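You operate a simulated robot arm through the tools that you are given. There is no shell and no other tool. Be economical: measure what you need, move in short steps, check, and stop when the job is done.

The job below is to be done with a simulated robot arm. You get a single attempt, and the scene is never put back.

TASK
Stand both bottles and the flask in the bottle crate, then slide it to the back of the workbench.
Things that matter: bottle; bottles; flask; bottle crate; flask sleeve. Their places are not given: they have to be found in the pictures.

The check looks at the end state, three seconds after you hand in, the way a careful person would. Anything else that was tipped, shoved, dropped, spilled or broken makes it a failure.

THE ROBOT
A 7-joint arm with a two-finger parallel gripper, fixed in place. Base frame: the origin is at the foot of the arm, x ahead of it, y to its left, z up; the work surface is at about z = 860. Lengths are in mm, angles in rad, forces in N, time in s.
With the tool pointing down near the work surface it reaches from about 300 to 700 mm from the base axis. Its first joint turns from -1.152 to 1.152 rad. Payload 1.57 kg.
Tool frame: the origin (TCP) lies between the finger pads and is the grasp point; the fingertips stand 30 mm ahead of it; z points along the fingers, y is the line along which they close. Largest opening 110 mm; finger width 24, thickness 12; the body of the gripper, 48 by 112 mm, starts 78 mm behind the TCP.
Orientation is told as [roll, pitch, yaw] about the base's x, y, z axes, in that order, counted from this pose: with the fingers straight down and closing along the base's y, the tool's x points along the base's -x, its y along +y and its z along -z.

THE INTERFACE
- The arm moves only by the tool jog_arm. Its argument "motion" is a list of rows, each a list of 6 numbers: the shift along the tool's x, y, z in mm, then the turn, a rotation vector about the tool's x, y, z in rad. In form: [[tx, ty, tz, rx, ry, rz], ...]. A call has 1 to 8 rows; each row is the pose to reach, as a shift and turn from the pose commanded when the call began, along the tool's axes at that moment. "grip" is the closure, from 0 (fully open) to 1 (shut), set as the call begins (left out, the last holds). A row lasts 0.2 s, in which the tool goes at most 50 mm and 0.15 rad; a call with a longer step from one row to the next is refused whole, and so is a gripper value outside its range. A pose out of reach is approached as far as the arm can. The call stops where the force on the tool passes 60 N (or 10 N more than at its start, if that is more) or the arm is blocked; 0.2 s more then pass. The fingers move at their own pace (about 108 mm/s each) and stop on an object; they squeeze with about 34 N. The grip force told is the motor's: it shows also when the fingers shut on nothing. Time passes only in rows, and 0.2 s behind the last, so rows that repeat a pose let the fingers close. The reply holds the time, the measured pose of the TCP, the force on the tool along the base axes, the opening and the grip force, in the units named above and with some noise, and new pictures: "pictures" is both (left out), scene, wrist or none.
- Cameras (640 x 400 px; columns grow to the right, rows downward): "scene" is fixed at [177.1, -423.2, 1382.7]; the picture's right is [0.48, -0.88, 0.00], its down [-0.67, -0.37, -0.65] and it looks along [0.57, 0.31, -0.76] (base axes); focal length 318 px, centre (320, 200). "wrist" rides on the gripper at [-36, 0, -80] in the tool frame; the picture's right is [0.00, -1.00, 0.00], its down [0.97, 0.00, -0.24] and it looks along [0.24, 0.00, 0.97] (tool axes); focal length 218 px, centre (320, 200).
- locate(camera, pixels): for up to 12 pixels [column, row] of the newest picture of that camera ("zoom" is the newest enlarged one), the place [x, y, z] in the base frame of the surface seen there, good to about 2 mm. The clock stands still meanwhile.
- inspect(camera, box): a new picture of the part [left, top, right, bottom] of that camera's present view, enlarged. The clock stands still meanwhile.
- job_done(): hands the job in; it is judged then, once.

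Work in short steps. Measure before you move; look again where a grasp or a placing could have gone wrong, and mend it. You have 80 turns and 150 pictures in all, those below and enlarged ones among them. Open the gripper and draw the arm clear of the work before you hand the job in, unless the task says otherwise; then end with one line.

The tools are called after "Request:" by a JSON object that holds its "api" and its "payload". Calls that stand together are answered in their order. jog_arm: Moves the arm, as the interface text tells. Its arguments: {"type":"object","properties":{"motion":{"type":"array"},"grip":{"type":"number"},"pictures":{"type":"string","enum":["both","scene","wrist","none"]}},"required":["motion"]} The other tools are called the same way: locate (camera, pixels) gives the place of the surface under pixels of a picture; inspect (camera, box) takes an enlarged picture of a part of a camera's view; job_done () hands the job in.

At the start:

```text
clock: 0.0
position: [323.7, -85.8, 1131.1]
tool_rot: [0.001, 0.001, 0.001]
wrist_force: [-0.1, -0.3, -0.1]
width: 109.8
finger_force: 0.1
```

scene: 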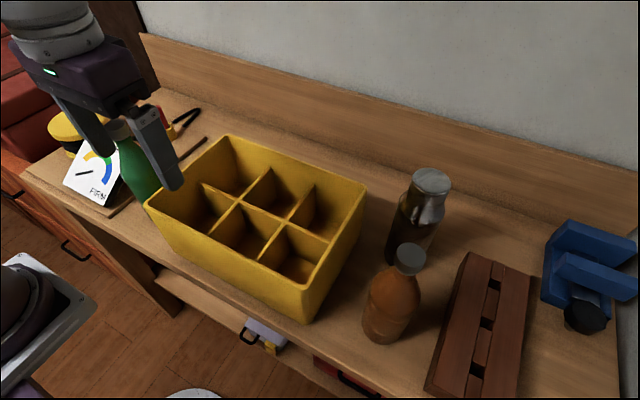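
wrist: 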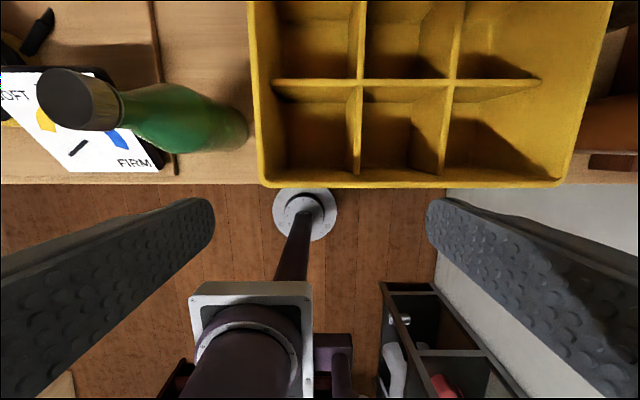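

The scene shows the yellow crate in the middle, a green bottle to its left at (135,165), and a dark bottle or flask at (418,215) with an amber bottle at (393,300). I'll enlarge these areas and look closer.

Request:
{"api": "inspect", "payload": {"camera": "scene", "box": [340, 150, 640, 400]}}

Request:
{"api": "inspect", "payload": {"camera": "scene", "box": [20, 80, 260, 240]}}

Request:
{"api": "locate", "payload": {"camera": "scene", "pixels": [[230, 137], [366, 187], [303, 322], [148, 207], [431, 180], [410, 258], [383, 335], [395, 262], [340, 380], [250, 120], [400, 170], [250, 190]]}}

Request:
{"api": "locate", "payload": {"camera": "wrist", "pixels": [[78, 98], [100, 104], [180, 118], [240, 130], [258, 180], [565, 180], [605, 10], [356, 170], [444, 170], [310, 150], [400, 150], [500, 150]]}}

```text
1.60 times, centred on (490, 275) of scene
```

zoom: 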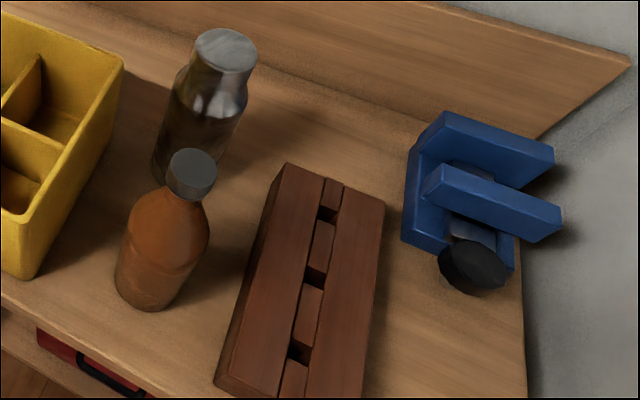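

```text
2.50 times, centred on (140, 160) of scene
```

zoom: 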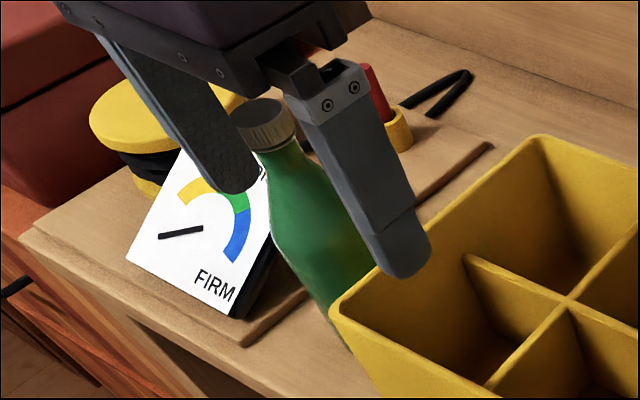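

```text
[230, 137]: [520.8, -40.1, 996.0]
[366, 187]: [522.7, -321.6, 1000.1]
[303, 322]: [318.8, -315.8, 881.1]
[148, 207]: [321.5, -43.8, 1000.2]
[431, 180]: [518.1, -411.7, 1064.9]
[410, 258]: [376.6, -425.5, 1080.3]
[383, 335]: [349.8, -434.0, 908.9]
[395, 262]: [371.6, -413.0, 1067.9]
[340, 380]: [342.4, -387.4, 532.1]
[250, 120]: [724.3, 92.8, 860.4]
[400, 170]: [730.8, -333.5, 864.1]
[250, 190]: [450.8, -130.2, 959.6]
```

```text
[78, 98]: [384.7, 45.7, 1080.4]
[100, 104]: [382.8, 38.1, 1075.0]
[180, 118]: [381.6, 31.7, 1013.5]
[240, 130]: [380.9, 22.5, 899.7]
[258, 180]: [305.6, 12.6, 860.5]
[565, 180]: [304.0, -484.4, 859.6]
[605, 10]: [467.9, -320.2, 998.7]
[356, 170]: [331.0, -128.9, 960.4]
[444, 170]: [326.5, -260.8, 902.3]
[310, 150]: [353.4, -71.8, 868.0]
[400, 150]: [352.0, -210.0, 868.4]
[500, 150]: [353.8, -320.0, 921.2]
```

The blue block at right, near (585,265), seems to hold a dark-capped thing lying down. I'll measure it and enlarge it.

Request:
{"api": "inspect", "payload": {"camera": "scene", "box": [520, 200, 640, 350]}}

Request:
{"api": "locate", "payload": {"camera": "scene", "pixels": [[585, 318], [575, 293], [590, 240], [590, 270], [568, 222], [545, 300], [610, 298], [480, 260], [430, 385], [525, 280], [465, 255], [633, 245]]}}

Request:
{"api": "locate", "payload": {"camera": "scene", "pixels": [[195, 110], [180, 125], [205, 138], [165, 120], [100, 190], [110, 215], [70, 125], [300, 165], [420, 260], [390, 262], [360, 338], [400, 345]]}}

```text
2.67 times, centred on (580, 275) of scene
```

zoom: 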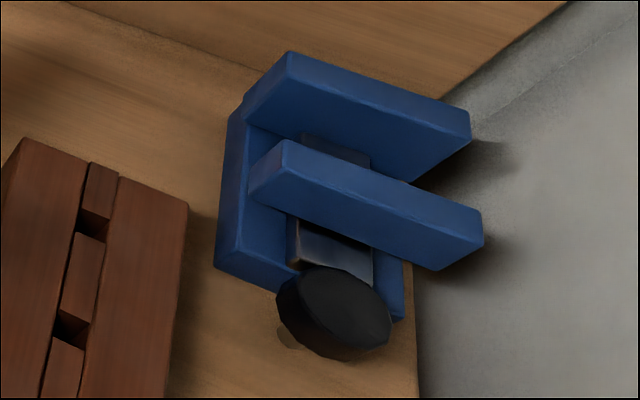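

```text
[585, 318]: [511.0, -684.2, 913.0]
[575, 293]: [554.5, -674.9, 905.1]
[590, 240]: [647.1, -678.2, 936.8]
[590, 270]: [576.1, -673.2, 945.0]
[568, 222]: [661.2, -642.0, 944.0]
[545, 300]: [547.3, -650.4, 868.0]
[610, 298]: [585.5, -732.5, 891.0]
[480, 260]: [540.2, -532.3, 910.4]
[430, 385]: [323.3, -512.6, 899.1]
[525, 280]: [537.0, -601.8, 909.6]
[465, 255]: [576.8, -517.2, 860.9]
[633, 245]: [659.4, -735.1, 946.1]
```

```text
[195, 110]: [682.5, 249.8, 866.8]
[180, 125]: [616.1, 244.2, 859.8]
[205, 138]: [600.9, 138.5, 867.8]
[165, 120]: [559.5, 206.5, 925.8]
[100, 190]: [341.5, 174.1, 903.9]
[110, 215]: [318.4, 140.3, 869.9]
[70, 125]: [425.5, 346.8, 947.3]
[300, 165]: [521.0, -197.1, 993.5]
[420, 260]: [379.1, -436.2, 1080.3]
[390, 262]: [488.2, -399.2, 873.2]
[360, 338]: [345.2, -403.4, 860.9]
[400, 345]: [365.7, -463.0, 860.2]
```

The blue block is a clamp well out of reach (about 890 mm), so it isn't our target. I'll rise and view from above the crate and the amber and dark bottles.

Request:
{"api": "jog_arm", "payload": {"motion": [[0, 0, -49, 0, 0, 0], [-15, -35, -80, 0, 0, 0], [-30, -75, -100, 0, 0, 0], [-45, -120, -110, 0, 0, 0], [-60, -165, -120, 0, 0, 0], [-70, -205, -120, 0, 0, 0], [-80, -245, -120, 0, 0, 0], [-80, -245, -120, 0, 0, 0]]}}

```text
clock: 1.8
position: [404.6, -332.1, 1249.6]
tool_rot: [0.002, 0.002, 0.0]
wrist_force: [0.3, 0.0, 0.7]
width: 110.0
finger_force: 0.1
```

scene: 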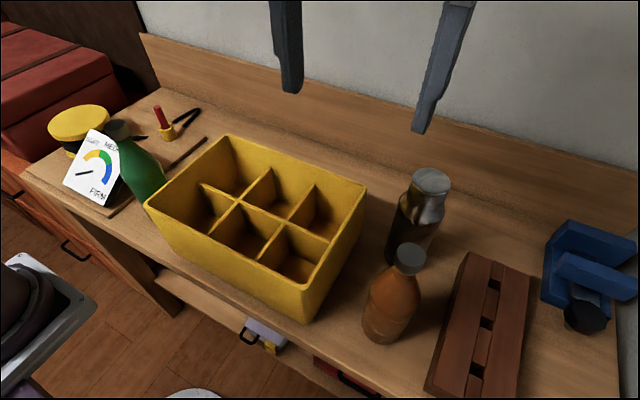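
wrist: 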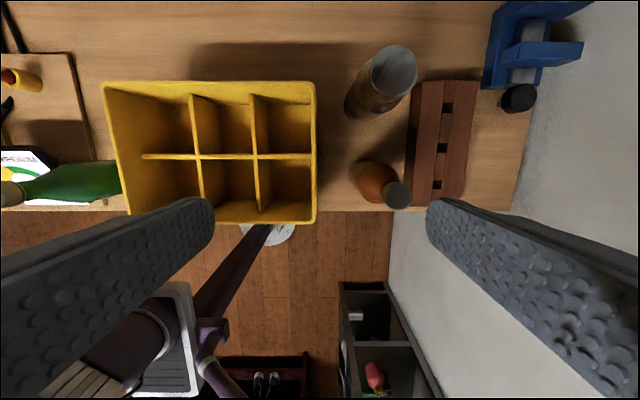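

The view from above shows all six cells. I'll enlarge the crate's interior, the flask and the dial board.

Request:
{"api": "inspect", "payload": {"camera": "wrist", "box": [95, 30, 335, 230]}}

Request:
{"api": "inspect", "payload": {"camera": "wrist", "box": [330, 30, 490, 230]}}

Request:
{"api": "inspect", "payload": {"camera": "scene", "box": [40, 90, 220, 220]}}

Request:
{"api": "inspect", "payload": {"camera": "scene", "box": [350, 150, 470, 350]}}

Request:
{"api": "locate", "payload": {"camera": "wrist", "pixels": [[223, 130], [282, 130], [165, 130], [180, 190], [232, 190], [285, 185], [192, 100], [253, 100], [196, 190], [257, 190], [225, 156], [275, 156]]}}

Request:
{"api": "locate", "payload": {"camera": "wrist", "pixels": [[394, 50], [394, 70], [394, 90], [375, 70], [412, 70], [397, 185], [397, 205], [388, 195], [408, 195], [372, 195], [360, 180], [355, 110]]}}

```text
2.00 times, centred on (215, 130) of wrist
```

zoom: 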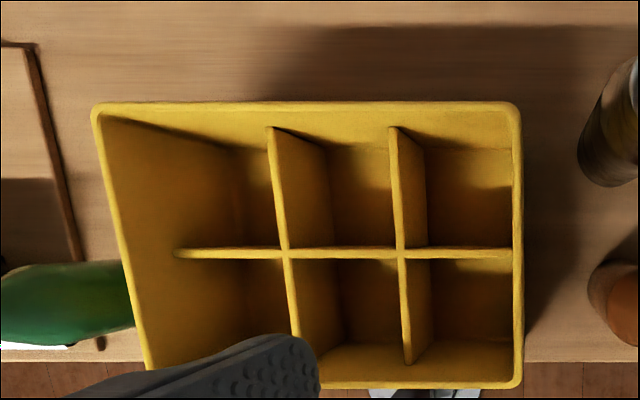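

```text
2.00 times, centred on (410, 130) of wrist
```

zoom: 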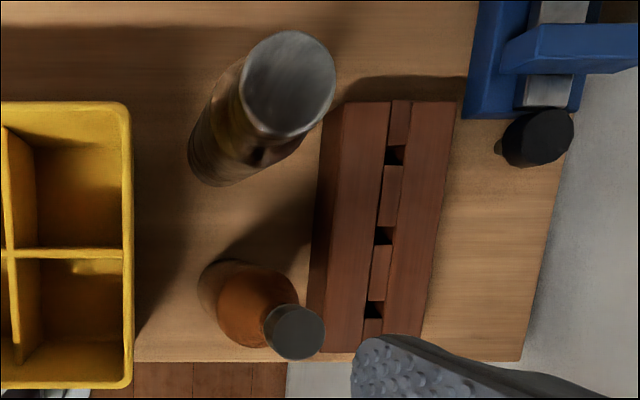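

```text
3.08 times, centred on (130, 155) of scene
```

zoom: 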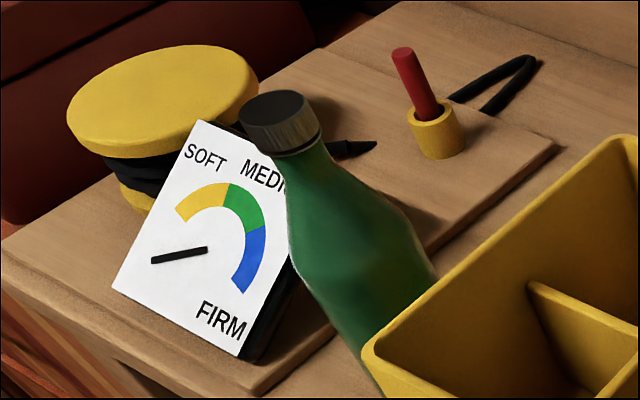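

```text
2.00 times, centred on (410, 250) of scene
```

zoom: 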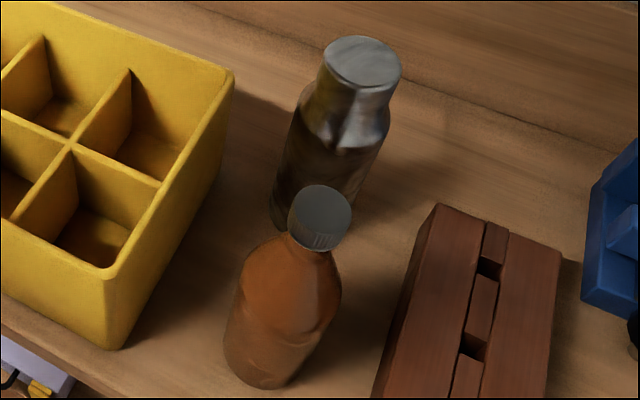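

```text
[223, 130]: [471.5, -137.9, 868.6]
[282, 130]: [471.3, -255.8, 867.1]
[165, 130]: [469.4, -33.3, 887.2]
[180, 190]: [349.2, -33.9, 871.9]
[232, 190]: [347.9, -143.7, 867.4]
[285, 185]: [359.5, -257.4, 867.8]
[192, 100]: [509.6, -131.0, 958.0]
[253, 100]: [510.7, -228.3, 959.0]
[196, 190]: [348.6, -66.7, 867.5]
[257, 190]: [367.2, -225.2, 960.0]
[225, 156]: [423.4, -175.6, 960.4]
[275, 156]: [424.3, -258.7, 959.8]
```

```text
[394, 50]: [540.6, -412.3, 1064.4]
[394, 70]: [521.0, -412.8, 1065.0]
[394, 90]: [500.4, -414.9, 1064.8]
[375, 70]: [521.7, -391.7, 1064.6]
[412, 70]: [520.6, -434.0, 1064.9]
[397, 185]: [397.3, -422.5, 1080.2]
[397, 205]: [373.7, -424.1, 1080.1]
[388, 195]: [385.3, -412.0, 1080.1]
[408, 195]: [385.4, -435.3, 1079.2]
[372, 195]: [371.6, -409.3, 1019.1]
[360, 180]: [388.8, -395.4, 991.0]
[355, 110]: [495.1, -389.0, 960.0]
```

The gauge board reads nothing yet, the flask looks like bare steel above and a dark sleeve below, and the cells are empty. I'll measure the profiles of the amber bottle and the flask along their visible fronts in the last enlarged picture.

Request:
{"api": "locate", "payload": {"camera": "zoom", "pixels": [[316, 225], [314, 235], [312, 243], [309, 249], [306, 256], [302, 265], [297, 275], [290, 290], [284, 305], [278, 325], [270, 350], [264, 375]]}}

Request:
{"api": "locate", "payload": {"camera": "zoom", "pixels": [[362, 85], [360, 92], [357, 100], [354, 108], [350, 118], [346, 128], [342, 138], [338, 148], [334, 158], [330, 168], [325, 180], [285, 205]]}}

Request:
{"api": "locate", "payload": {"camera": "scene", "pixels": [[117, 128], [119, 137], [121, 141], [123, 146], [126, 152], [129, 158], [133, 166], [137, 174], [141, 182], [145, 190], [115, 122], [125, 128]]}}

```text
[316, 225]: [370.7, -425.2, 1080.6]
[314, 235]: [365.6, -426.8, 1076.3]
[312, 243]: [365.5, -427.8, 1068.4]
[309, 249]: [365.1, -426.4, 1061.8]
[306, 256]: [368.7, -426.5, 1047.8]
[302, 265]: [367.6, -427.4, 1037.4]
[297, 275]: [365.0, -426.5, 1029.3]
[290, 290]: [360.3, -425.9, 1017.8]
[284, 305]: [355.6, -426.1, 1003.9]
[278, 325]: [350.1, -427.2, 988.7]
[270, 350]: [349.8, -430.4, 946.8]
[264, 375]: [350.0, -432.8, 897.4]
```

```text
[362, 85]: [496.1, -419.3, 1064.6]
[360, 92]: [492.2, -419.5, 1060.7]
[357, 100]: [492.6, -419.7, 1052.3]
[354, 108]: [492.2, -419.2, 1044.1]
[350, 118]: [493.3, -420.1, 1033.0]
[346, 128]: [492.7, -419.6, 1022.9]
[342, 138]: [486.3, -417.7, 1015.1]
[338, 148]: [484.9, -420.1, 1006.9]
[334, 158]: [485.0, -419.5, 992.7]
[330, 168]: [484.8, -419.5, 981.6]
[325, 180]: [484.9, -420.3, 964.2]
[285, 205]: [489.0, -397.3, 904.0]
```

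```text
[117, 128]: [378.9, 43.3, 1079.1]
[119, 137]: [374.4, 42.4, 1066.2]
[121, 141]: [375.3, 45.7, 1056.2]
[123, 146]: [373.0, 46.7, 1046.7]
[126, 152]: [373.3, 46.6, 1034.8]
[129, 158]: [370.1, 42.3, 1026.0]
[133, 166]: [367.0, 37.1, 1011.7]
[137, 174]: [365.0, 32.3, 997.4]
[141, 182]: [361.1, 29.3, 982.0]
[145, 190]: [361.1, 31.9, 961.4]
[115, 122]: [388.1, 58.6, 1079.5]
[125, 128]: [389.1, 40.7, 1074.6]
```

The amber bottle has its cap (r≈20) at z 1057–1080 and its axis near (385,-426). The flask's neck is r≈27 at z 1023–1065, its axis near (519,-413), and its body r≈35. I'll move above the flask and look down at it.

Request:
{"api": "jog_arm", "payload": {"motion": [[-28, -20, 20, 0, 0, 0], [-57, -40, 40, 0, 0, 0], [-86, -60, 60, 0, 0, 0], [-114, -80, 80, 0, 0, 0], [-114, -80, 100, 0, 0, 0], [-114, -80, 100, 0, 0, 0]]}}

```text
clock: 3.2
position: [484.1, -358.3, 1145.9]
tool_rot: [0.001, 0.0, 0.0]
wrist_force: [0.4, 0.0, 1.0]
width: 110.2
finger_force: 0.2
out of reach, approached as far as the arm can: row 1, 2, 3, 4, 5, 6
```

scene: 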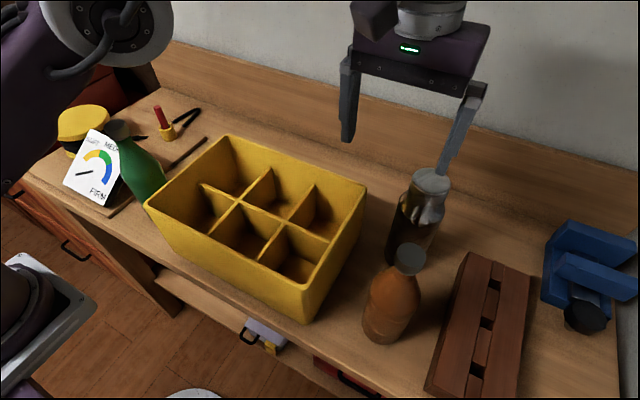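
wrist: 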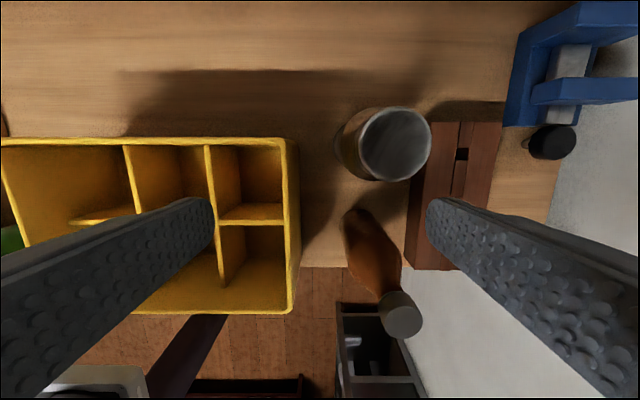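

The flask at radius 663 is at the edge of reach: the arm stopped short at (484,-358). I'll take the amber bottle first and approach the flask later with a tilted tool. Next I draw back in x, which also shows how commands count after an out-of-reach pose.

Request:
{"api": "jog_arm", "payload": {"motion": [[33, 0, 0, 0, 0, 0], [67, 0, 0, 0, 0, 0], [100, 0, 0, 0, 0, 0], [100, 0, 0, 0, 0, 0]], "pictures": "wrist"}}

```text
clock: 4.2
position: [382.2, -356.1, 1145.2]
tool_rot: [0.0, -0.001, 0.0]
wrist_force: [-0.2, -0.4, 0.0]
width: 109.8
finger_force: 0.1
```

wrist: 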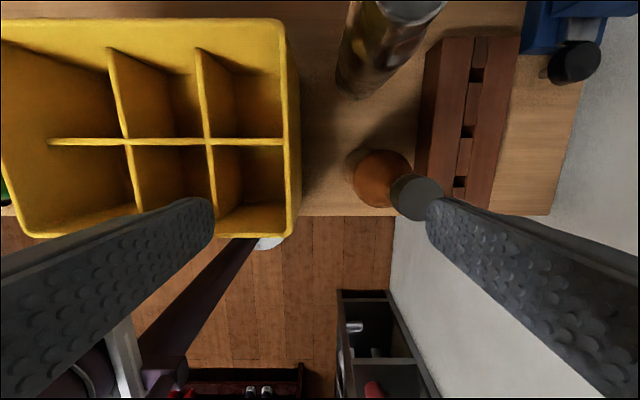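

Commands count from the clamped pose, which is good. The amber cap is at (417,198), so I move sideways above it, check, then descend.

Request:
{"api": "jog_arm", "payload": {"motion": [[-1, -34, 0, 0, 0, 0], [-3, -68, 0, 0, 0, 0], [-3, -68, 0, 0, 0, 0]], "pictures": "wrist"}}

Request:
{"api": "locate", "payload": {"camera": "wrist", "pixels": [[320, 180], [320, 200], [320, 220], [300, 200], [340, 200]]}}

```text
clock: 5.0
position: [387.2, -425.6, 1145.9]
tool_rot: [-0.001, 0.0, -0.001]
wrist_force: [0.1, 0.1, 0.6]
width: 109.9
finger_force: 0.0
```

wrist: 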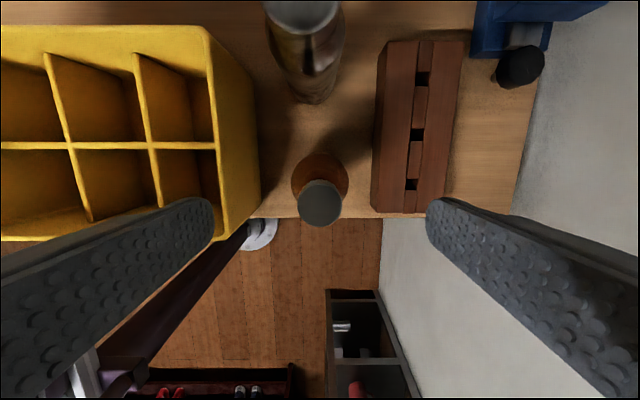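

```text
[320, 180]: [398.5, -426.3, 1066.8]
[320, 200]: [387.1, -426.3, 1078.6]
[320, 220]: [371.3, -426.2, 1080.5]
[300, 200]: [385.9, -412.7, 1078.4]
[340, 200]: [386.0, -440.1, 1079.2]
```

The cap is centred at (320,203), right under the tool. I descend 84 mm to z≈1062.

Request:
{"api": "jog_arm", "payload": {"motion": [[2, 0, 30, 0, 0, 0], [2, 0, 60, 0, 0, 0], [2, 0, 84, 0, 0, 0], [2, 0, 84, 0, 0, 0]], "pictures": "both"}}

```text
clock: 6.0
position: [383.8, -422.4, 1062.9]
tool_rot: [0.0, -0.001, -0.002]
wrist_force: [0.0, -0.2, 0.3]
width: 109.9
finger_force: 0.0
```

scene: 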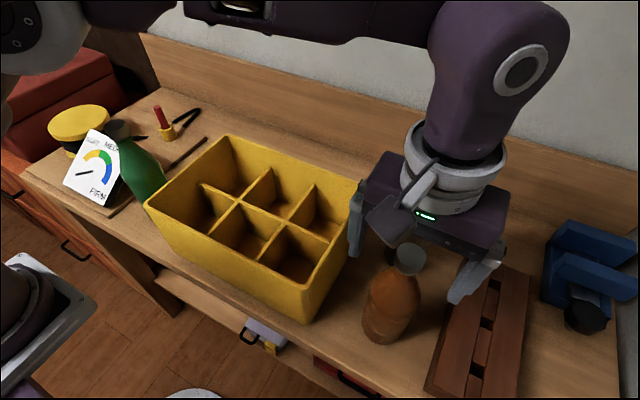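
wrist: 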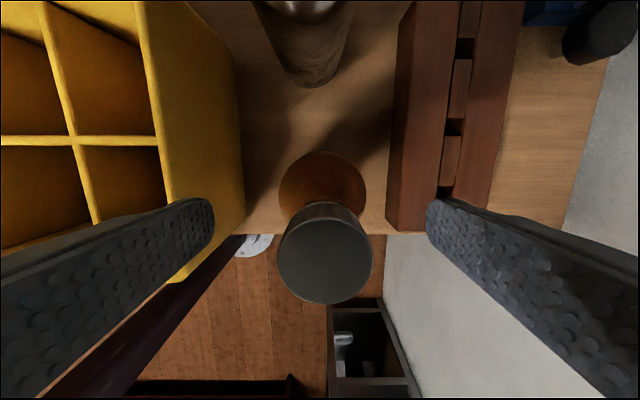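

The fingers straddle the cap. I close on it.

Request:
{"api": "jog_arm", "payload": {"motion": [[2, 0, 84, 0, 0, 0], [2, 0, 84, 0, 0, 0], [2, 0, 84, 0, 0, 0]], "grip": 0.7}}

```text
refused: row 1 steps farther than a row can; nothing moved
```

The rows count from the new pose, so I repeat the call with zeros.

Request:
{"api": "jog_arm", "payload": {"motion": [[0, 0, 0, 0, 0, 0], [0, 0, 0, 0, 0, 0], [0, 0, 0, 0, 0, 0]], "grip": 0.72}}

```text
clock: 6.8
position: [382.6, -422.9, 1063.1]
tool_rot: [0.001, 0.0, 0.001]
wrist_force: [-0.5, -1.0, 0.2]
width: 31.8
finger_force: 0.7
```

scene: 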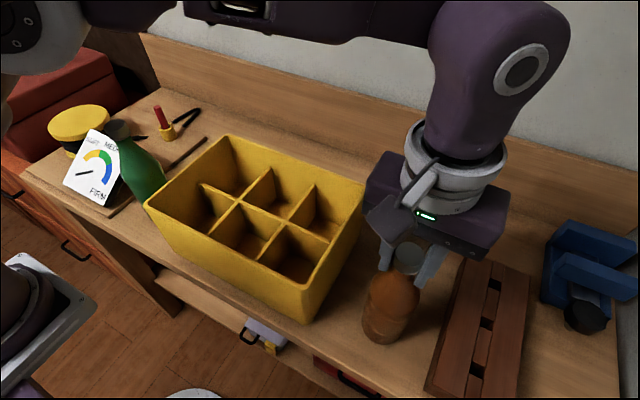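
wrist: 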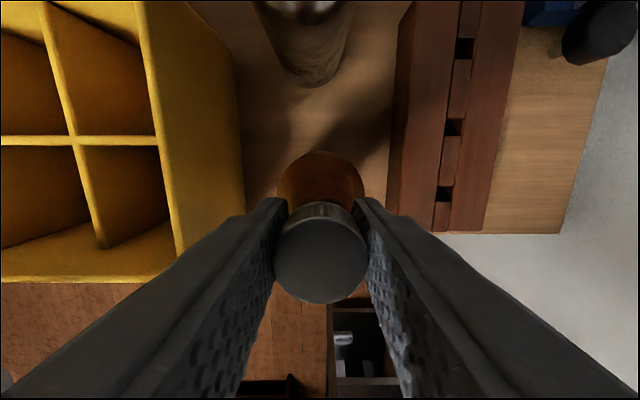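

The opening is 31.8 with almost no squeeze, so the fingers are barely at the cap. I close fully.

Request:
{"api": "jog_arm", "payload": {"motion": [[0, 0, 0, 0, 0, 0], [0, 0, 0, 0, 0, 0], [0, 0, 0, 0, 0, 0]], "grip": 1}}

```text
clock: 7.6
position: [382.8, -423.8, 1064.0]
tool_rot: [0.0, -0.001, 0.0]
wrist_force: [-0.6, -1.9, -0.5]
width: 30.8
finger_force: 34.1
```

scene: 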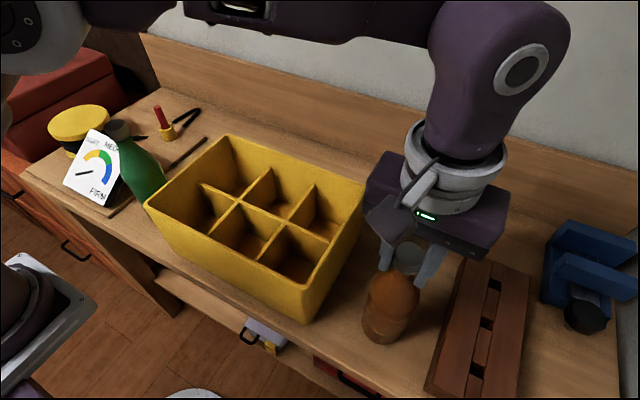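
wrist: 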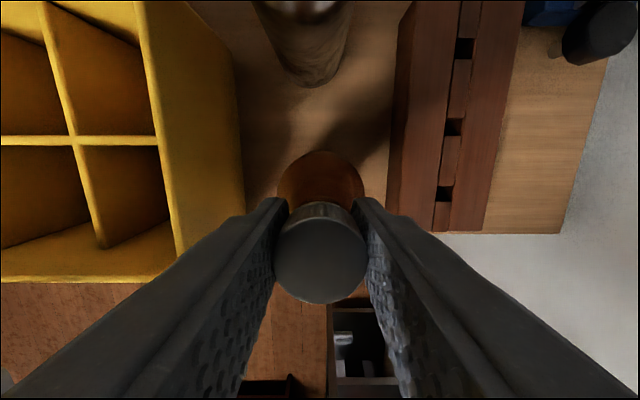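

The grip is firm at 34 N. I lift 20 mm and check that the bottle follows.

Request:
{"api": "jog_arm", "payload": {"motion": [[0, 0, -7, 0, 0, 0], [0, 0, -14, 0, 0, 0], [0, 0, -20, 0, 0, 0], [0, 0, -20, 0, 0, 0]]}}

```text
clock: 8.6
position: [384.3, -424.0, 1082.0]
tool_rot: [-0.001, 0.0, 0.0]
wrist_force: [0.4, 0.5, -4.3]
width: 31.1
finger_force: 33.3
```

scene: 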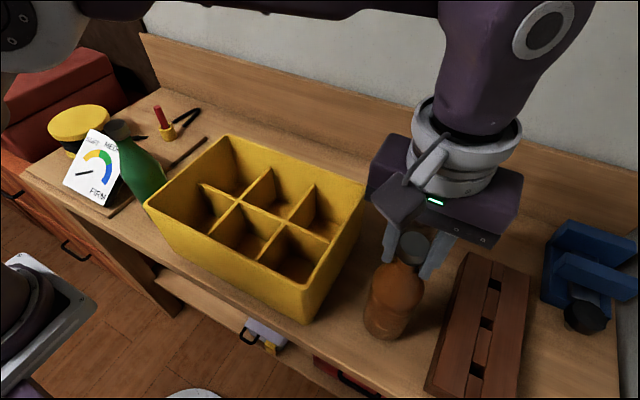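
wrist: 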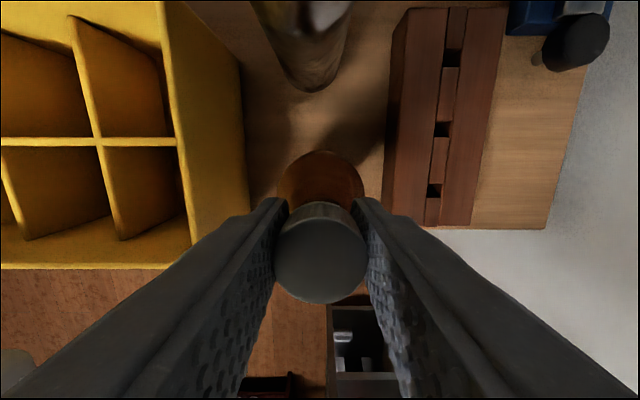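

The bottle is lifted upright and weighs about 4.5 N. I raise it above the rim while drawing slightly inward to stay in reach.

Request:
{"api": "jog_arm", "payload": {"motion": [[10, 0, -35, 0, 0, 0], [25, 0, -70, 0, 0, 0], [40, 0, -105, 0, 0, 0], [55, 0, -145, 0, 0, 0], [55, 0, -145, 0, 0, 0]], "pictures": "none"}}

```text
clock: 9.8
position: [326.4, -423.8, 1226.8]
tool_rot: [-0.003, 0.001, -0.002]
wrist_force: [-0.6, -0.4, -3.5]
width: 31.2
finger_force: 34.3
out of reach, approached as far as the arm can: row 4
```

The bottle is now at z 1227 with its base at about 1023. I carry it over the front-right cell at (372,-274).

Request:
{"api": "jog_arm", "payload": {"motion": [[-8, 30, 0, 0, 0, 0], [-18, 60, 0, 0, 0, 0], [-28, 90, 0, 0, 0, 0], [-38, 120, 0, 0, 0, 0], [-45, 150, 0, 0, 0, 0], [-45, 150, 0, 0, 0, 0]]}}

```text
clock: 11.2
position: [373.2, -273.9, 1226.3]
tool_rot: [-0.001, -0.001, 0.0]
wrist_force: [-0.2, 1.4, -3.4]
width: 31.0
finger_force: 34.4
```

scene: 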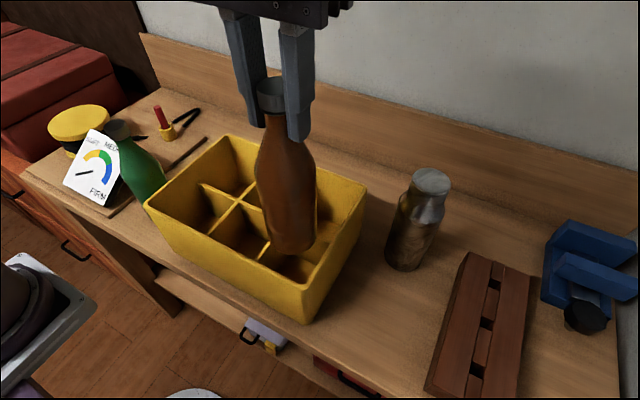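
wrist: 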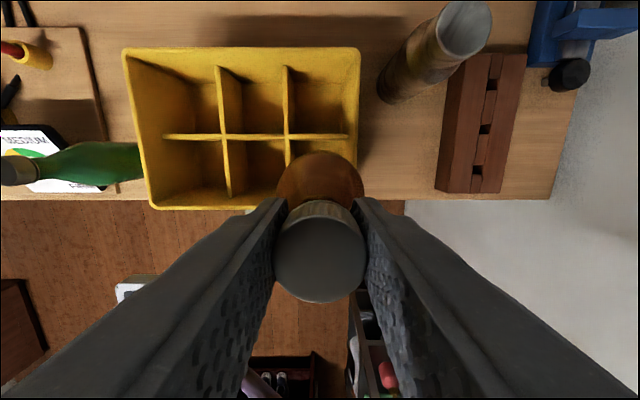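

I verify the rim and divider positions before lowering.

Request:
{"api": "locate", "payload": {"camera": "wrist", "pixels": [[352, 48], [358, 90], [126, 53], [140, 130], [153, 207], [200, 207], [290, 100], [320, 135], [288, 150], [222, 135]]}}

```text
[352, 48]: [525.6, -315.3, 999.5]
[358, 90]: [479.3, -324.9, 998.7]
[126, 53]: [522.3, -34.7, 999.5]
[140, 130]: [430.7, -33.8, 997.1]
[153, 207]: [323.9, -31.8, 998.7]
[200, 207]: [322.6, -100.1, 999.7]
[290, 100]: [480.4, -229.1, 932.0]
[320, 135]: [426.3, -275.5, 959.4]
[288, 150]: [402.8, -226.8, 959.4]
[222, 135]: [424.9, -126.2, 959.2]
```

The front-right cell is centred at about (372,-276). I lower to just above its floor.

Request:
{"api": "jog_arm", "payload": {"motion": [[1, -2, 35, 0, 0, 0], [1, -2, 70, 0, 0, 0], [1, -2, 105, 0, 0, 0], [1, -2, 130, 0, 0, 0], [1, -2, 146, 0, 0, 0], [1, -2, 146, 0, 0, 0]]}}

```text
clock: 12.6
position: [373.4, -277.8, 1077.8]
tool_rot: [0.0, 0.0, -0.001]
wrist_force: [0.1, 0.7, -3.0]
width: 31.2
finger_force: 33.6
```

scene: 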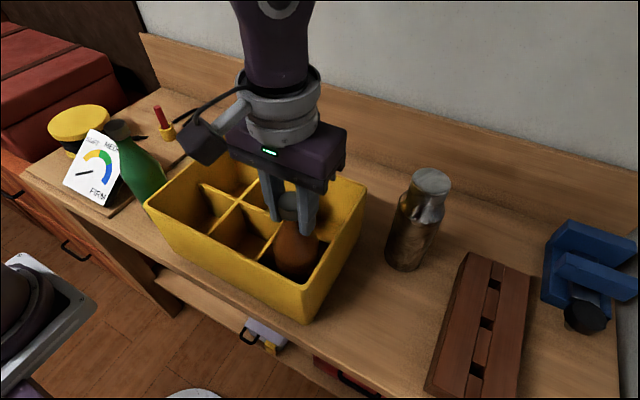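
wrist: 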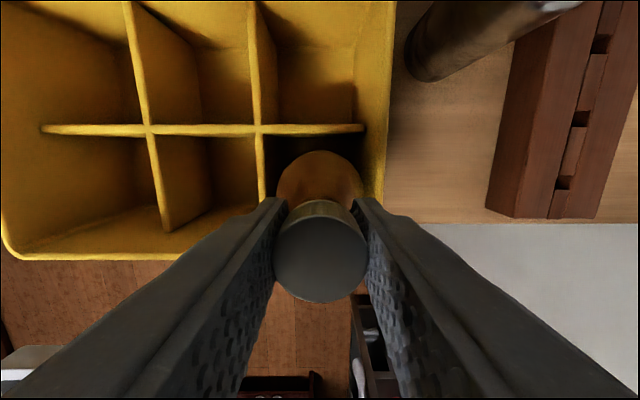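

No contact yet. I lower a few more millimetres to touch.

Request:
{"api": "jog_arm", "payload": {"motion": [[0, 0, 2, 0, 0, 0], [0, 0, 4, 0, 0, 0], [0, 0, 6, 0, 0, 0], [0, 0, 6, 0, 0, 0]], "pictures": "none"}}

```text
clock: 13.6
position: [372.6, -277.0, 1074.4]
tool_rot: [0.0, -0.001, 0.0]
wrist_force: [0.4, 0.6, -3.0]
width: 31.2
finger_force: 34.5
```

Request:
{"api": "jog_arm", "payload": {"motion": [[0, 0, 2, 0, 0, 0], [0, 0, 3, 0, 0, 0], [0, 0, 4, 0, 0, 0], [0, 0, 4, 0, 0, 0]], "pictures": "none"}}

```text
clock: 14.6
position: [373.3, -277.4, 1070.3]
tool_rot: [-0.002, -0.001, 0.0]
wrist_force: [-0.7, 0.1, 7.3]
width: 31.1
finger_force: 34.5
```

The force rose to +7 N, so the base is on the floor. I ease off 1 mm and open.

Request:
{"api": "jog_arm", "payload": {"motion": [[0, 0, -1, 0, 0, 0], [0, 0, -1, 0, 0, 0], [0, 0, -1, 0, 0, 0], [0, 0, -1, 0, 0, 0]], "pictures": "none", "grip": 0.3}}

Request:
{"api": "jog_arm", "payload": {"motion": [[0, 0, -30, 0, 0, 0], [0, 0, -60, 0, 0, 0], [0, 0, -90, 0, 0, 0], [0, 0, -90, 0, 0, 0]], "pictures": "both"}}

```text
clock: 15.6
position: [373.5, -276.2, 1071.4]
tool_rot: [0.0, -0.003, 0.0]
wrist_force: [-0.8, -0.3, 0.0]
width: 77.2
finger_force: 0.0
```

```text
clock: 16.6
position: [374.3, -277.8, 1162.6]
tool_rot: [-0.001, -0.002, 0.001]
wrist_force: [-0.6, 0.1, 0.5]
width: 77.1
finger_force: 0.1
```

scene: 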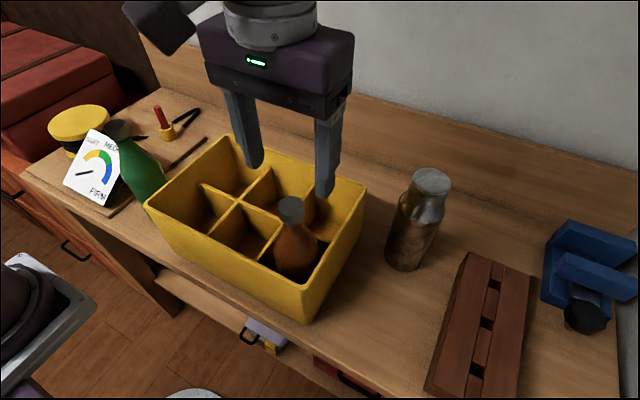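
wrist: 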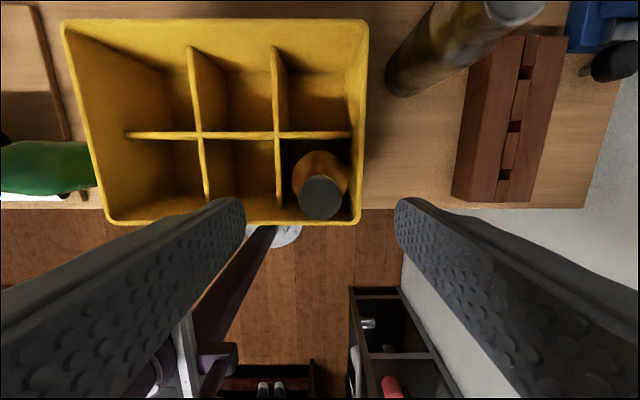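

The amber bottle stands in its cell. I go over the green bottle next, and take an enlarged look at the flask, now unobstructed, on the way.

Request:
{"api": "inspect", "payload": {"camera": "scene", "box": [370, 150, 480, 290]}}

Request:
{"api": "jog_arm", "payload": {"motion": [[0, 45, 0, 0, 0, 0], [0, 90, 0, 0, 0, 0], [-2, 135, 0, 0, 0, 0], [-4, 180, 0, 0, 0, 0], [-6, 225, 0, 0, 0, 0], [-8, 270, 0, 0, 0, 0], [-10, 315, 0, 0, 0, 0], [-10, 315, 0, 0, 0, 0]], "grip": 0.0}}

```text
2.86 times, centred on (425, 220) of scene
```

zoom: 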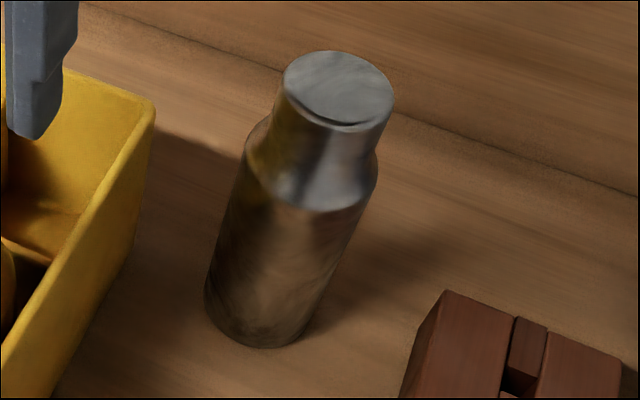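

```text
clock: 18.4
position: [382.4, 39.3, 1165.1]
tool_rot: [0.001, 0.001, 0.0]
wrist_force: [0.0, -0.1, 0.2]
width: 110.1
finger_force: 0.0
```

scene: 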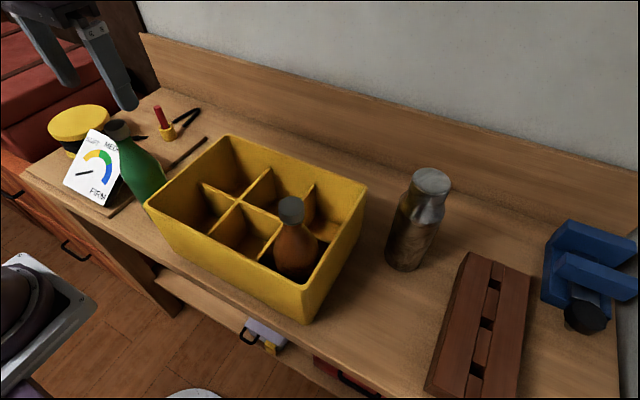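
wrist: 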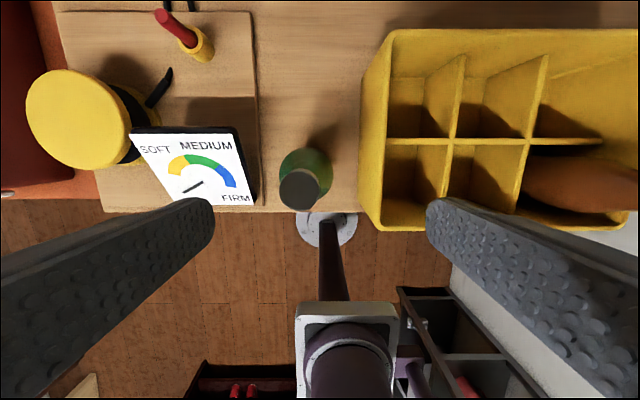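

The green cap is at about (300,189). I measure it and the gauge board beside it.

Request:
{"api": "locate", "payload": {"camera": "wrist", "pixels": [[300, 175], [300, 189], [300, 203], [284, 189], [316, 189], [240, 140], [250, 200], [160, 130], [300, 155], [325, 165], [70, 110], [200, 140]]}}

```text
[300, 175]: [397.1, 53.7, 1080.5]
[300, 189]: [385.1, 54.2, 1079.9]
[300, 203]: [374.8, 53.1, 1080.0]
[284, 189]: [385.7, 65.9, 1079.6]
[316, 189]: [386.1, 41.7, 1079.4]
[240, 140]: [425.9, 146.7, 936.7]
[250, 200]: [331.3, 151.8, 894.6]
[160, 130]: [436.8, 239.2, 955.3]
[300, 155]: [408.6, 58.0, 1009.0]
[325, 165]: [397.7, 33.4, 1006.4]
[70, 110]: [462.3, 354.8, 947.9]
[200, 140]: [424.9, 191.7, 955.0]
```

The green cap is centred at (385.5,54) and the board top is at 955, well below the fingertips. I align and descend to z≈1063.

Request:
{"api": "jog_arm", "payload": {"motion": [[-3, 14.5, 0, 0, 0, 0], [-3, 14.5, 35, 0, 0, 0], [-3, 14.5, 70, 0, 0, 0], [-3, 14.5, 102, 0, 0, 0], [-3, 14.5, 102, 0, 0, 0]], "pictures": "wrist"}}

```text
clock: 19.6
position: [384.5, 52.5, 1059.6]
tool_rot: [0.001, 0.001, 0.001]
wrist_force: [-0.2, 0.8, 0.7]
width: 110.1
finger_force: 0.1
```

wrist: 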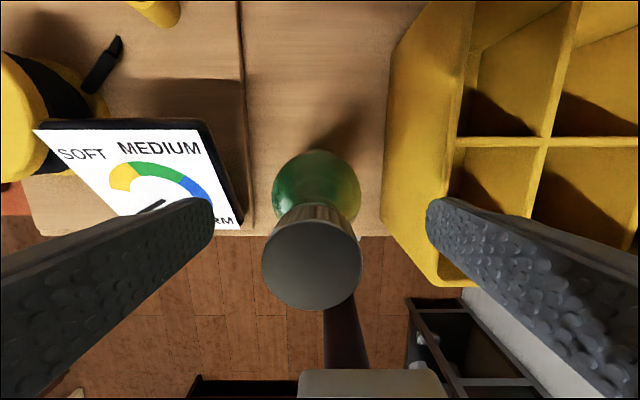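

The cap sits about 9 px left of centre, so I shift 2 mm and close.

Request:
{"api": "jog_arm", "payload": {"motion": [[0, 2, -2, 0, 0, 0], [0, 2, -2, 0, 0, 0], [0, 2, -2, 0, 0, 0], [0, 2, -2, 0, 0, 0], [0, 2, -2, 0, 0, 0]], "grip": 1, "pictures": "none"}}

Request:
{"api": "jog_arm", "payload": {"motion": [[0, 0, -7, 0, 0, 0], [0, 0, -14, 0, 0, 0], [0, 0, -20, 0, 0, 0], [0, 0, -20, 0, 0, 0]]}}

```text
clock: 20.8
position: [385.4, 54.2, 1061.4]
tool_rot: [0.0, 0.0, -0.001]
wrist_force: [0.4, 0.6, 0.7]
width: 31.3
finger_force: 33.8
```

```text
clock: 21.8
position: [383.5, 55.5, 1081.8]
tool_rot: [0.002, -0.001, -0.001]
wrist_force: [0.3, 0.2, -4.0]
width: 31.3
finger_force: 34.1
```

scene: 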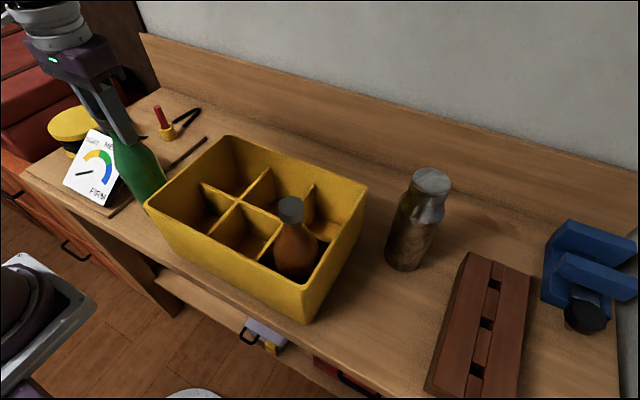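
wrist: 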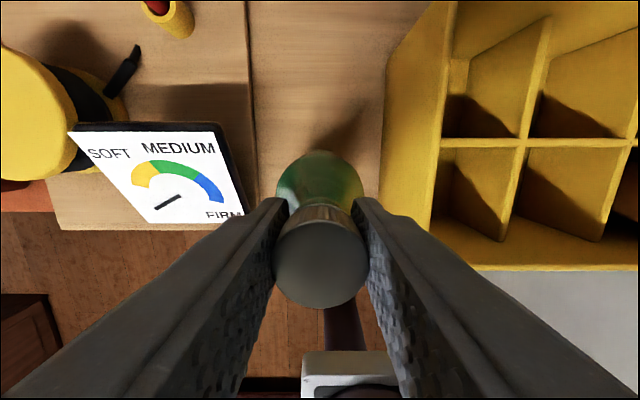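

The green bottle is held, about 4.5 N. I raise it 145 mm and carry it over the front-left cell at (372,-81).

Request:
{"api": "jog_arm", "payload": {"motion": [[0, 0, -40, 0, 0, 0], [0, 0, -80, 0, 0, 0], [0, 0, -115, 0, 0, 0], [0, 0, -145, 0, 0, 0], [4, -35, -145, 0, 0, 0], [8, -75, -145, 0, 0, 0], [11, -110, -145, 0, 0, 0], [11, -136, -145, 0, 0, 0]], "pictures": "none"}}

Request:
{"api": "jog_arm", "payload": {"motion": [[0, 0, 0, 0, 0, 0]]}}

```text
clock: 23.6
position: [373.2, -80.1, 1227.1]
tool_rot: [0.001, 0.0, 0.0]
wrist_force: [0.3, -0.4, -3.8]
width: 31.4
finger_force: 34.3
```

```text
clock: 24.0
position: [373.8, -79.4, 1227.0]
tool_rot: [0.0, -0.001, 0.0]
wrist_force: [1.3, -0.5, -3.7]
width: 31.1
finger_force: 34.4
```

scene: 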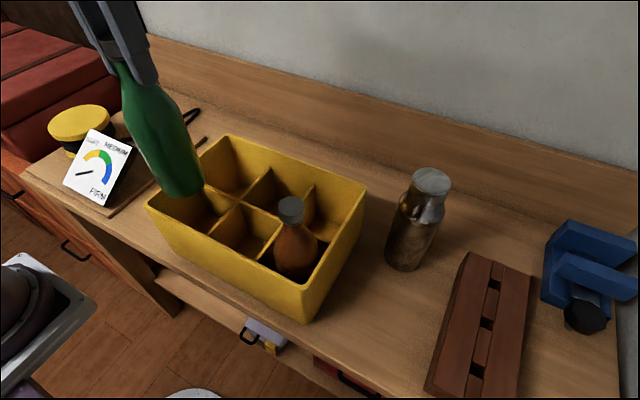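
wrist: 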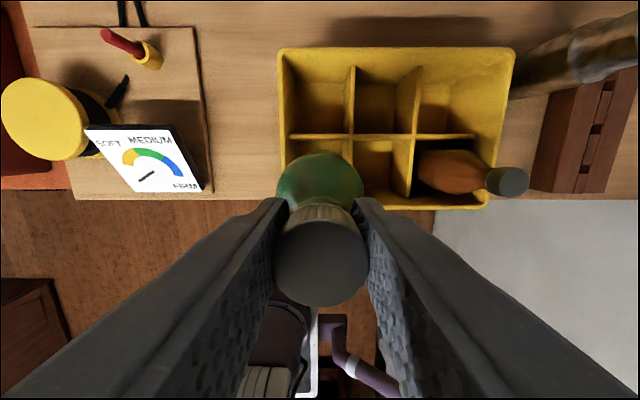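

The bottle hangs over the front-left cell. I lower to just above the floor.

Request:
{"api": "jog_arm", "payload": {"motion": [[1, -2, 35, 0, 0, 0], [1, -2, 70, 0, 0, 0], [1, -2, 105, 0, 0, 0], [1, -2, 135, 0, 0, 0], [1, -2, 152, 0, 0, 0], [1, -2, 152, 0, 0, 0]]}}

```text
clock: 25.4
position: [374.8, -84.1, 1075.9]
tool_rot: [-0.001, -0.001, 0.001]
wrist_force: [-0.3, 0.7, -3.4]
width: 31.3
finger_force: 34.2
```

scene: 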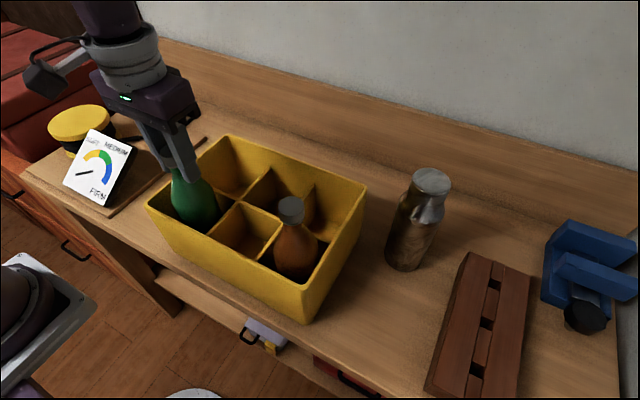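
wrist: 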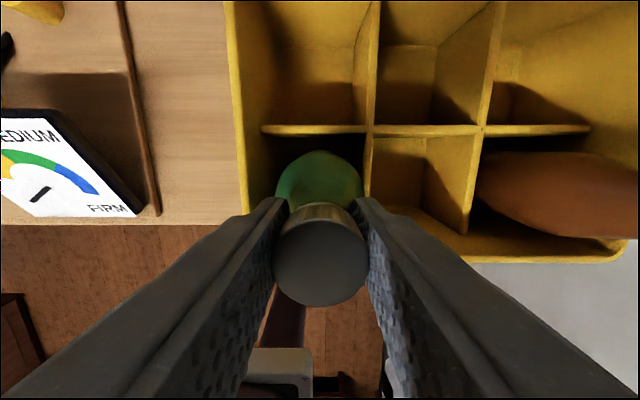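

The bottle is inside the cell. I lower the last millimetres, watching the force.

Request:
{"api": "jog_arm", "payload": {"motion": [[0, 0, 2, 0, 0, 0], [0, 0, 4, 0, 0, 0], [0, 0, 6, 0, 0, 0], [0, 0, 6, 0, 0, 0]], "pictures": "none"}}

```text
clock: 26.4
position: [374.4, -84.0, 1069.9]
tool_rot: [0.0, 0.0, 0.0]
wrist_force: [-1.6, 0.6, 9.3]
width: 30.9
finger_force: 34.3
```

Contact at +9 N. I ease up 1 mm, open to about 77 mm and rise.

Request:
{"api": "jog_arm", "payload": {"motion": [[0, 0, -1, 0, 0, 0], [0, 0, -1, 0, 0, 0], [0, 0, -1, 0, 0, 0], [0, 0, -1, 0, 0, 0]], "pictures": "none", "grip": 0.3}}

Request:
{"api": "jog_arm", "payload": {"motion": [[0, 0, -30, 0, 0, 0], [0, 0, -60, 0, 0, 0], [0, 0, -90, 0, 0, 0], [0, 0, -90, 0, 0, 0]], "pictures": "both"}}

```text
clock: 27.4
position: [373.8, -84.2, 1070.2]
tool_rot: [-0.001, 0.002, 0.002]
wrist_force: [0.9, -0.3, -1.1]
width: 76.9
finger_force: 0.1
```

```text
clock: 28.4
position: [377.2, -81.2, 1161.3]
tool_rot: [0.0, 0.0, 0.0]
wrist_force: [0.6, 0.5, 0.0]
width: 77.1
finger_force: 0.1
```

scene: 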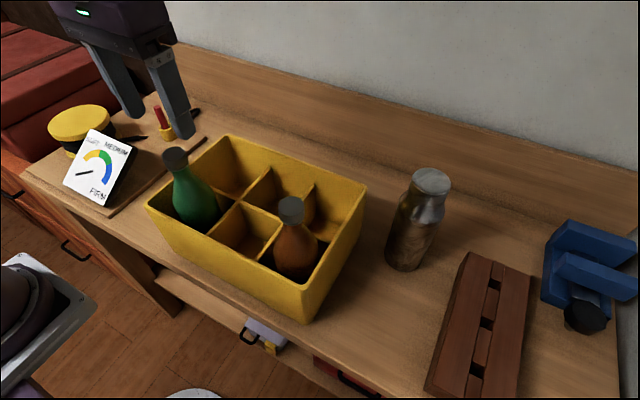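
wrist: 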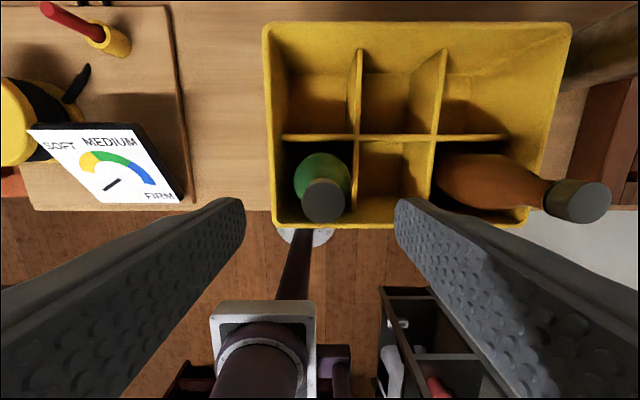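

Both bottles stand in place. For the flask I'll yaw the tool to face it radially (azimuth -0.67) and tilt the fingers outward to extend reach. First comes travel and yaw at safe height.

Request:
{"api": "jog_arm", "payload": {"motion": [[-8, -37, 0, 0, 0, 0.1], [-15, -74, 0, 0, 0, 0.2], [-23, -111, 0, 0, 0, 0.3], [-30, -148, 0, 0, 0, 0.4], [-38, -185, 0, 0, 0, 0.5], [-46, -222, 0, 0, 0, 0.6], [-53, -260, 0, 0, 0, 0.672], [-53, -260, 0, 0, 0, 0.672]], "grip": 0, "pictures": "wrist"}}

```text
clock: 30.2
position: [427.2, -345.2, 1160.3]
tool_rot: [0.001, -0.001, -0.674]
wrist_force: [0.3, 0.0, 0.2]
width: 109.9
finger_force: 0.1
```

wrist: 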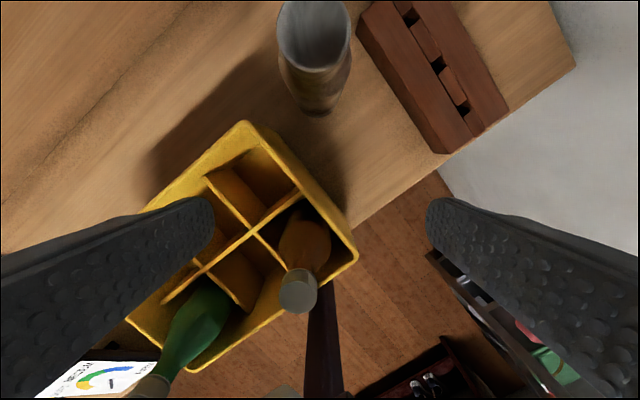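

The yaw is right and the flask lies straight ahead. Now I tilt the fingers outward by 0.4 rad in place.

Request:
{"api": "jog_arm", "payload": {"motion": [[-10, 0, 0, 0, -0.13, 0], [-20, 0, 0, 0, -0.27, 0], [-30, 0, 0, 0, -0.4, 0], [-30, 0, 0, 0, -0.4, 0]]}}

```text
clock: 31.2
position: [450.6, -362.1, 1161.3]
tool_rot: [0.0, -0.401, -0.673]
wrist_force: [-0.4, 0.2, -0.2]
width: 109.8
finger_force: 0.0
```

scene: 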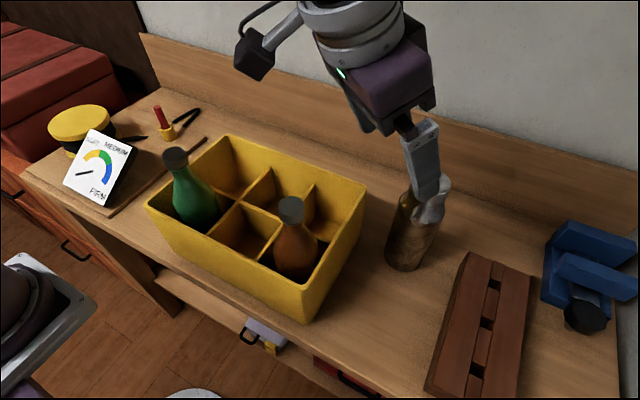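
wrist: 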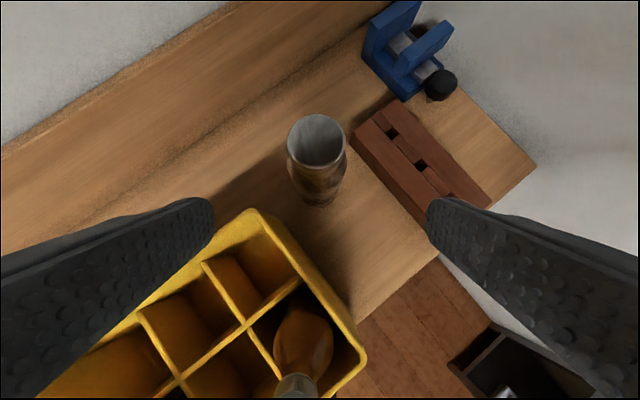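

I check the flask's top circle, near (317,141), before descending.

Request:
{"api": "locate", "payload": {"camera": "wrist", "pixels": [[317, 120], [317, 141], [317, 160], [295, 141], [340, 141]]}}

Request:
{"api": "jog_arm", "payload": {"motion": [[10, 1, 24, 0, 0, 0], [20, 2, 48, 0, 0, 0], [30, 3, 72, 0, 0, 0], [41, 3, 97, 0, 0, 0], [41, 3, 97, 0, 0, 0]]}}

```text
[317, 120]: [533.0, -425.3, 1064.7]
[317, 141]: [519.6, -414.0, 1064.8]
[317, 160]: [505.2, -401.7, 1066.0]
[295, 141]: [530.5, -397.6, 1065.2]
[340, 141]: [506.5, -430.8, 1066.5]
```

```text
clock: 32.4
position: [452.9, -355.6, 1054.4]
tool_rot: [0.001, -0.399, -0.671]
wrist_force: [-0.5, 0.0, 0.6]
width: 110.1
finger_force: 0.0
```

scene: 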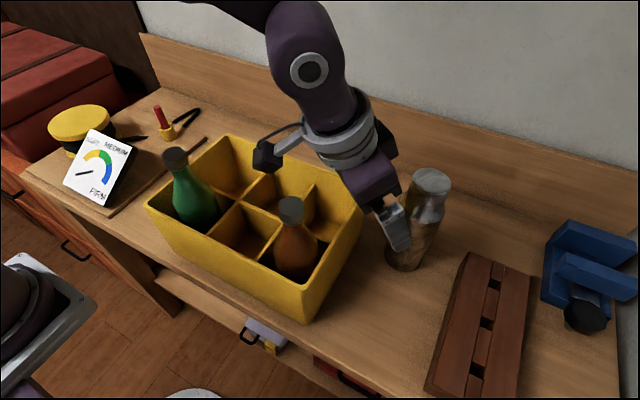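
wrist: 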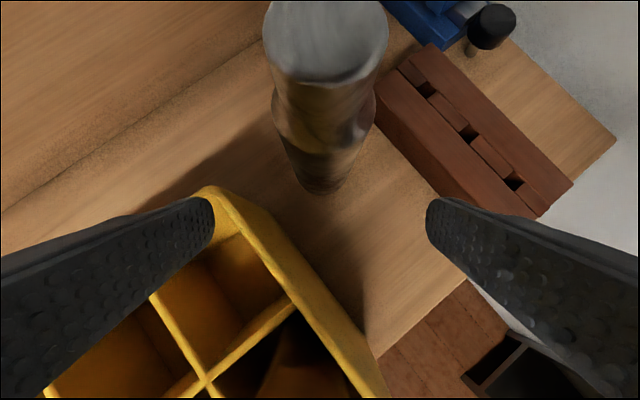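

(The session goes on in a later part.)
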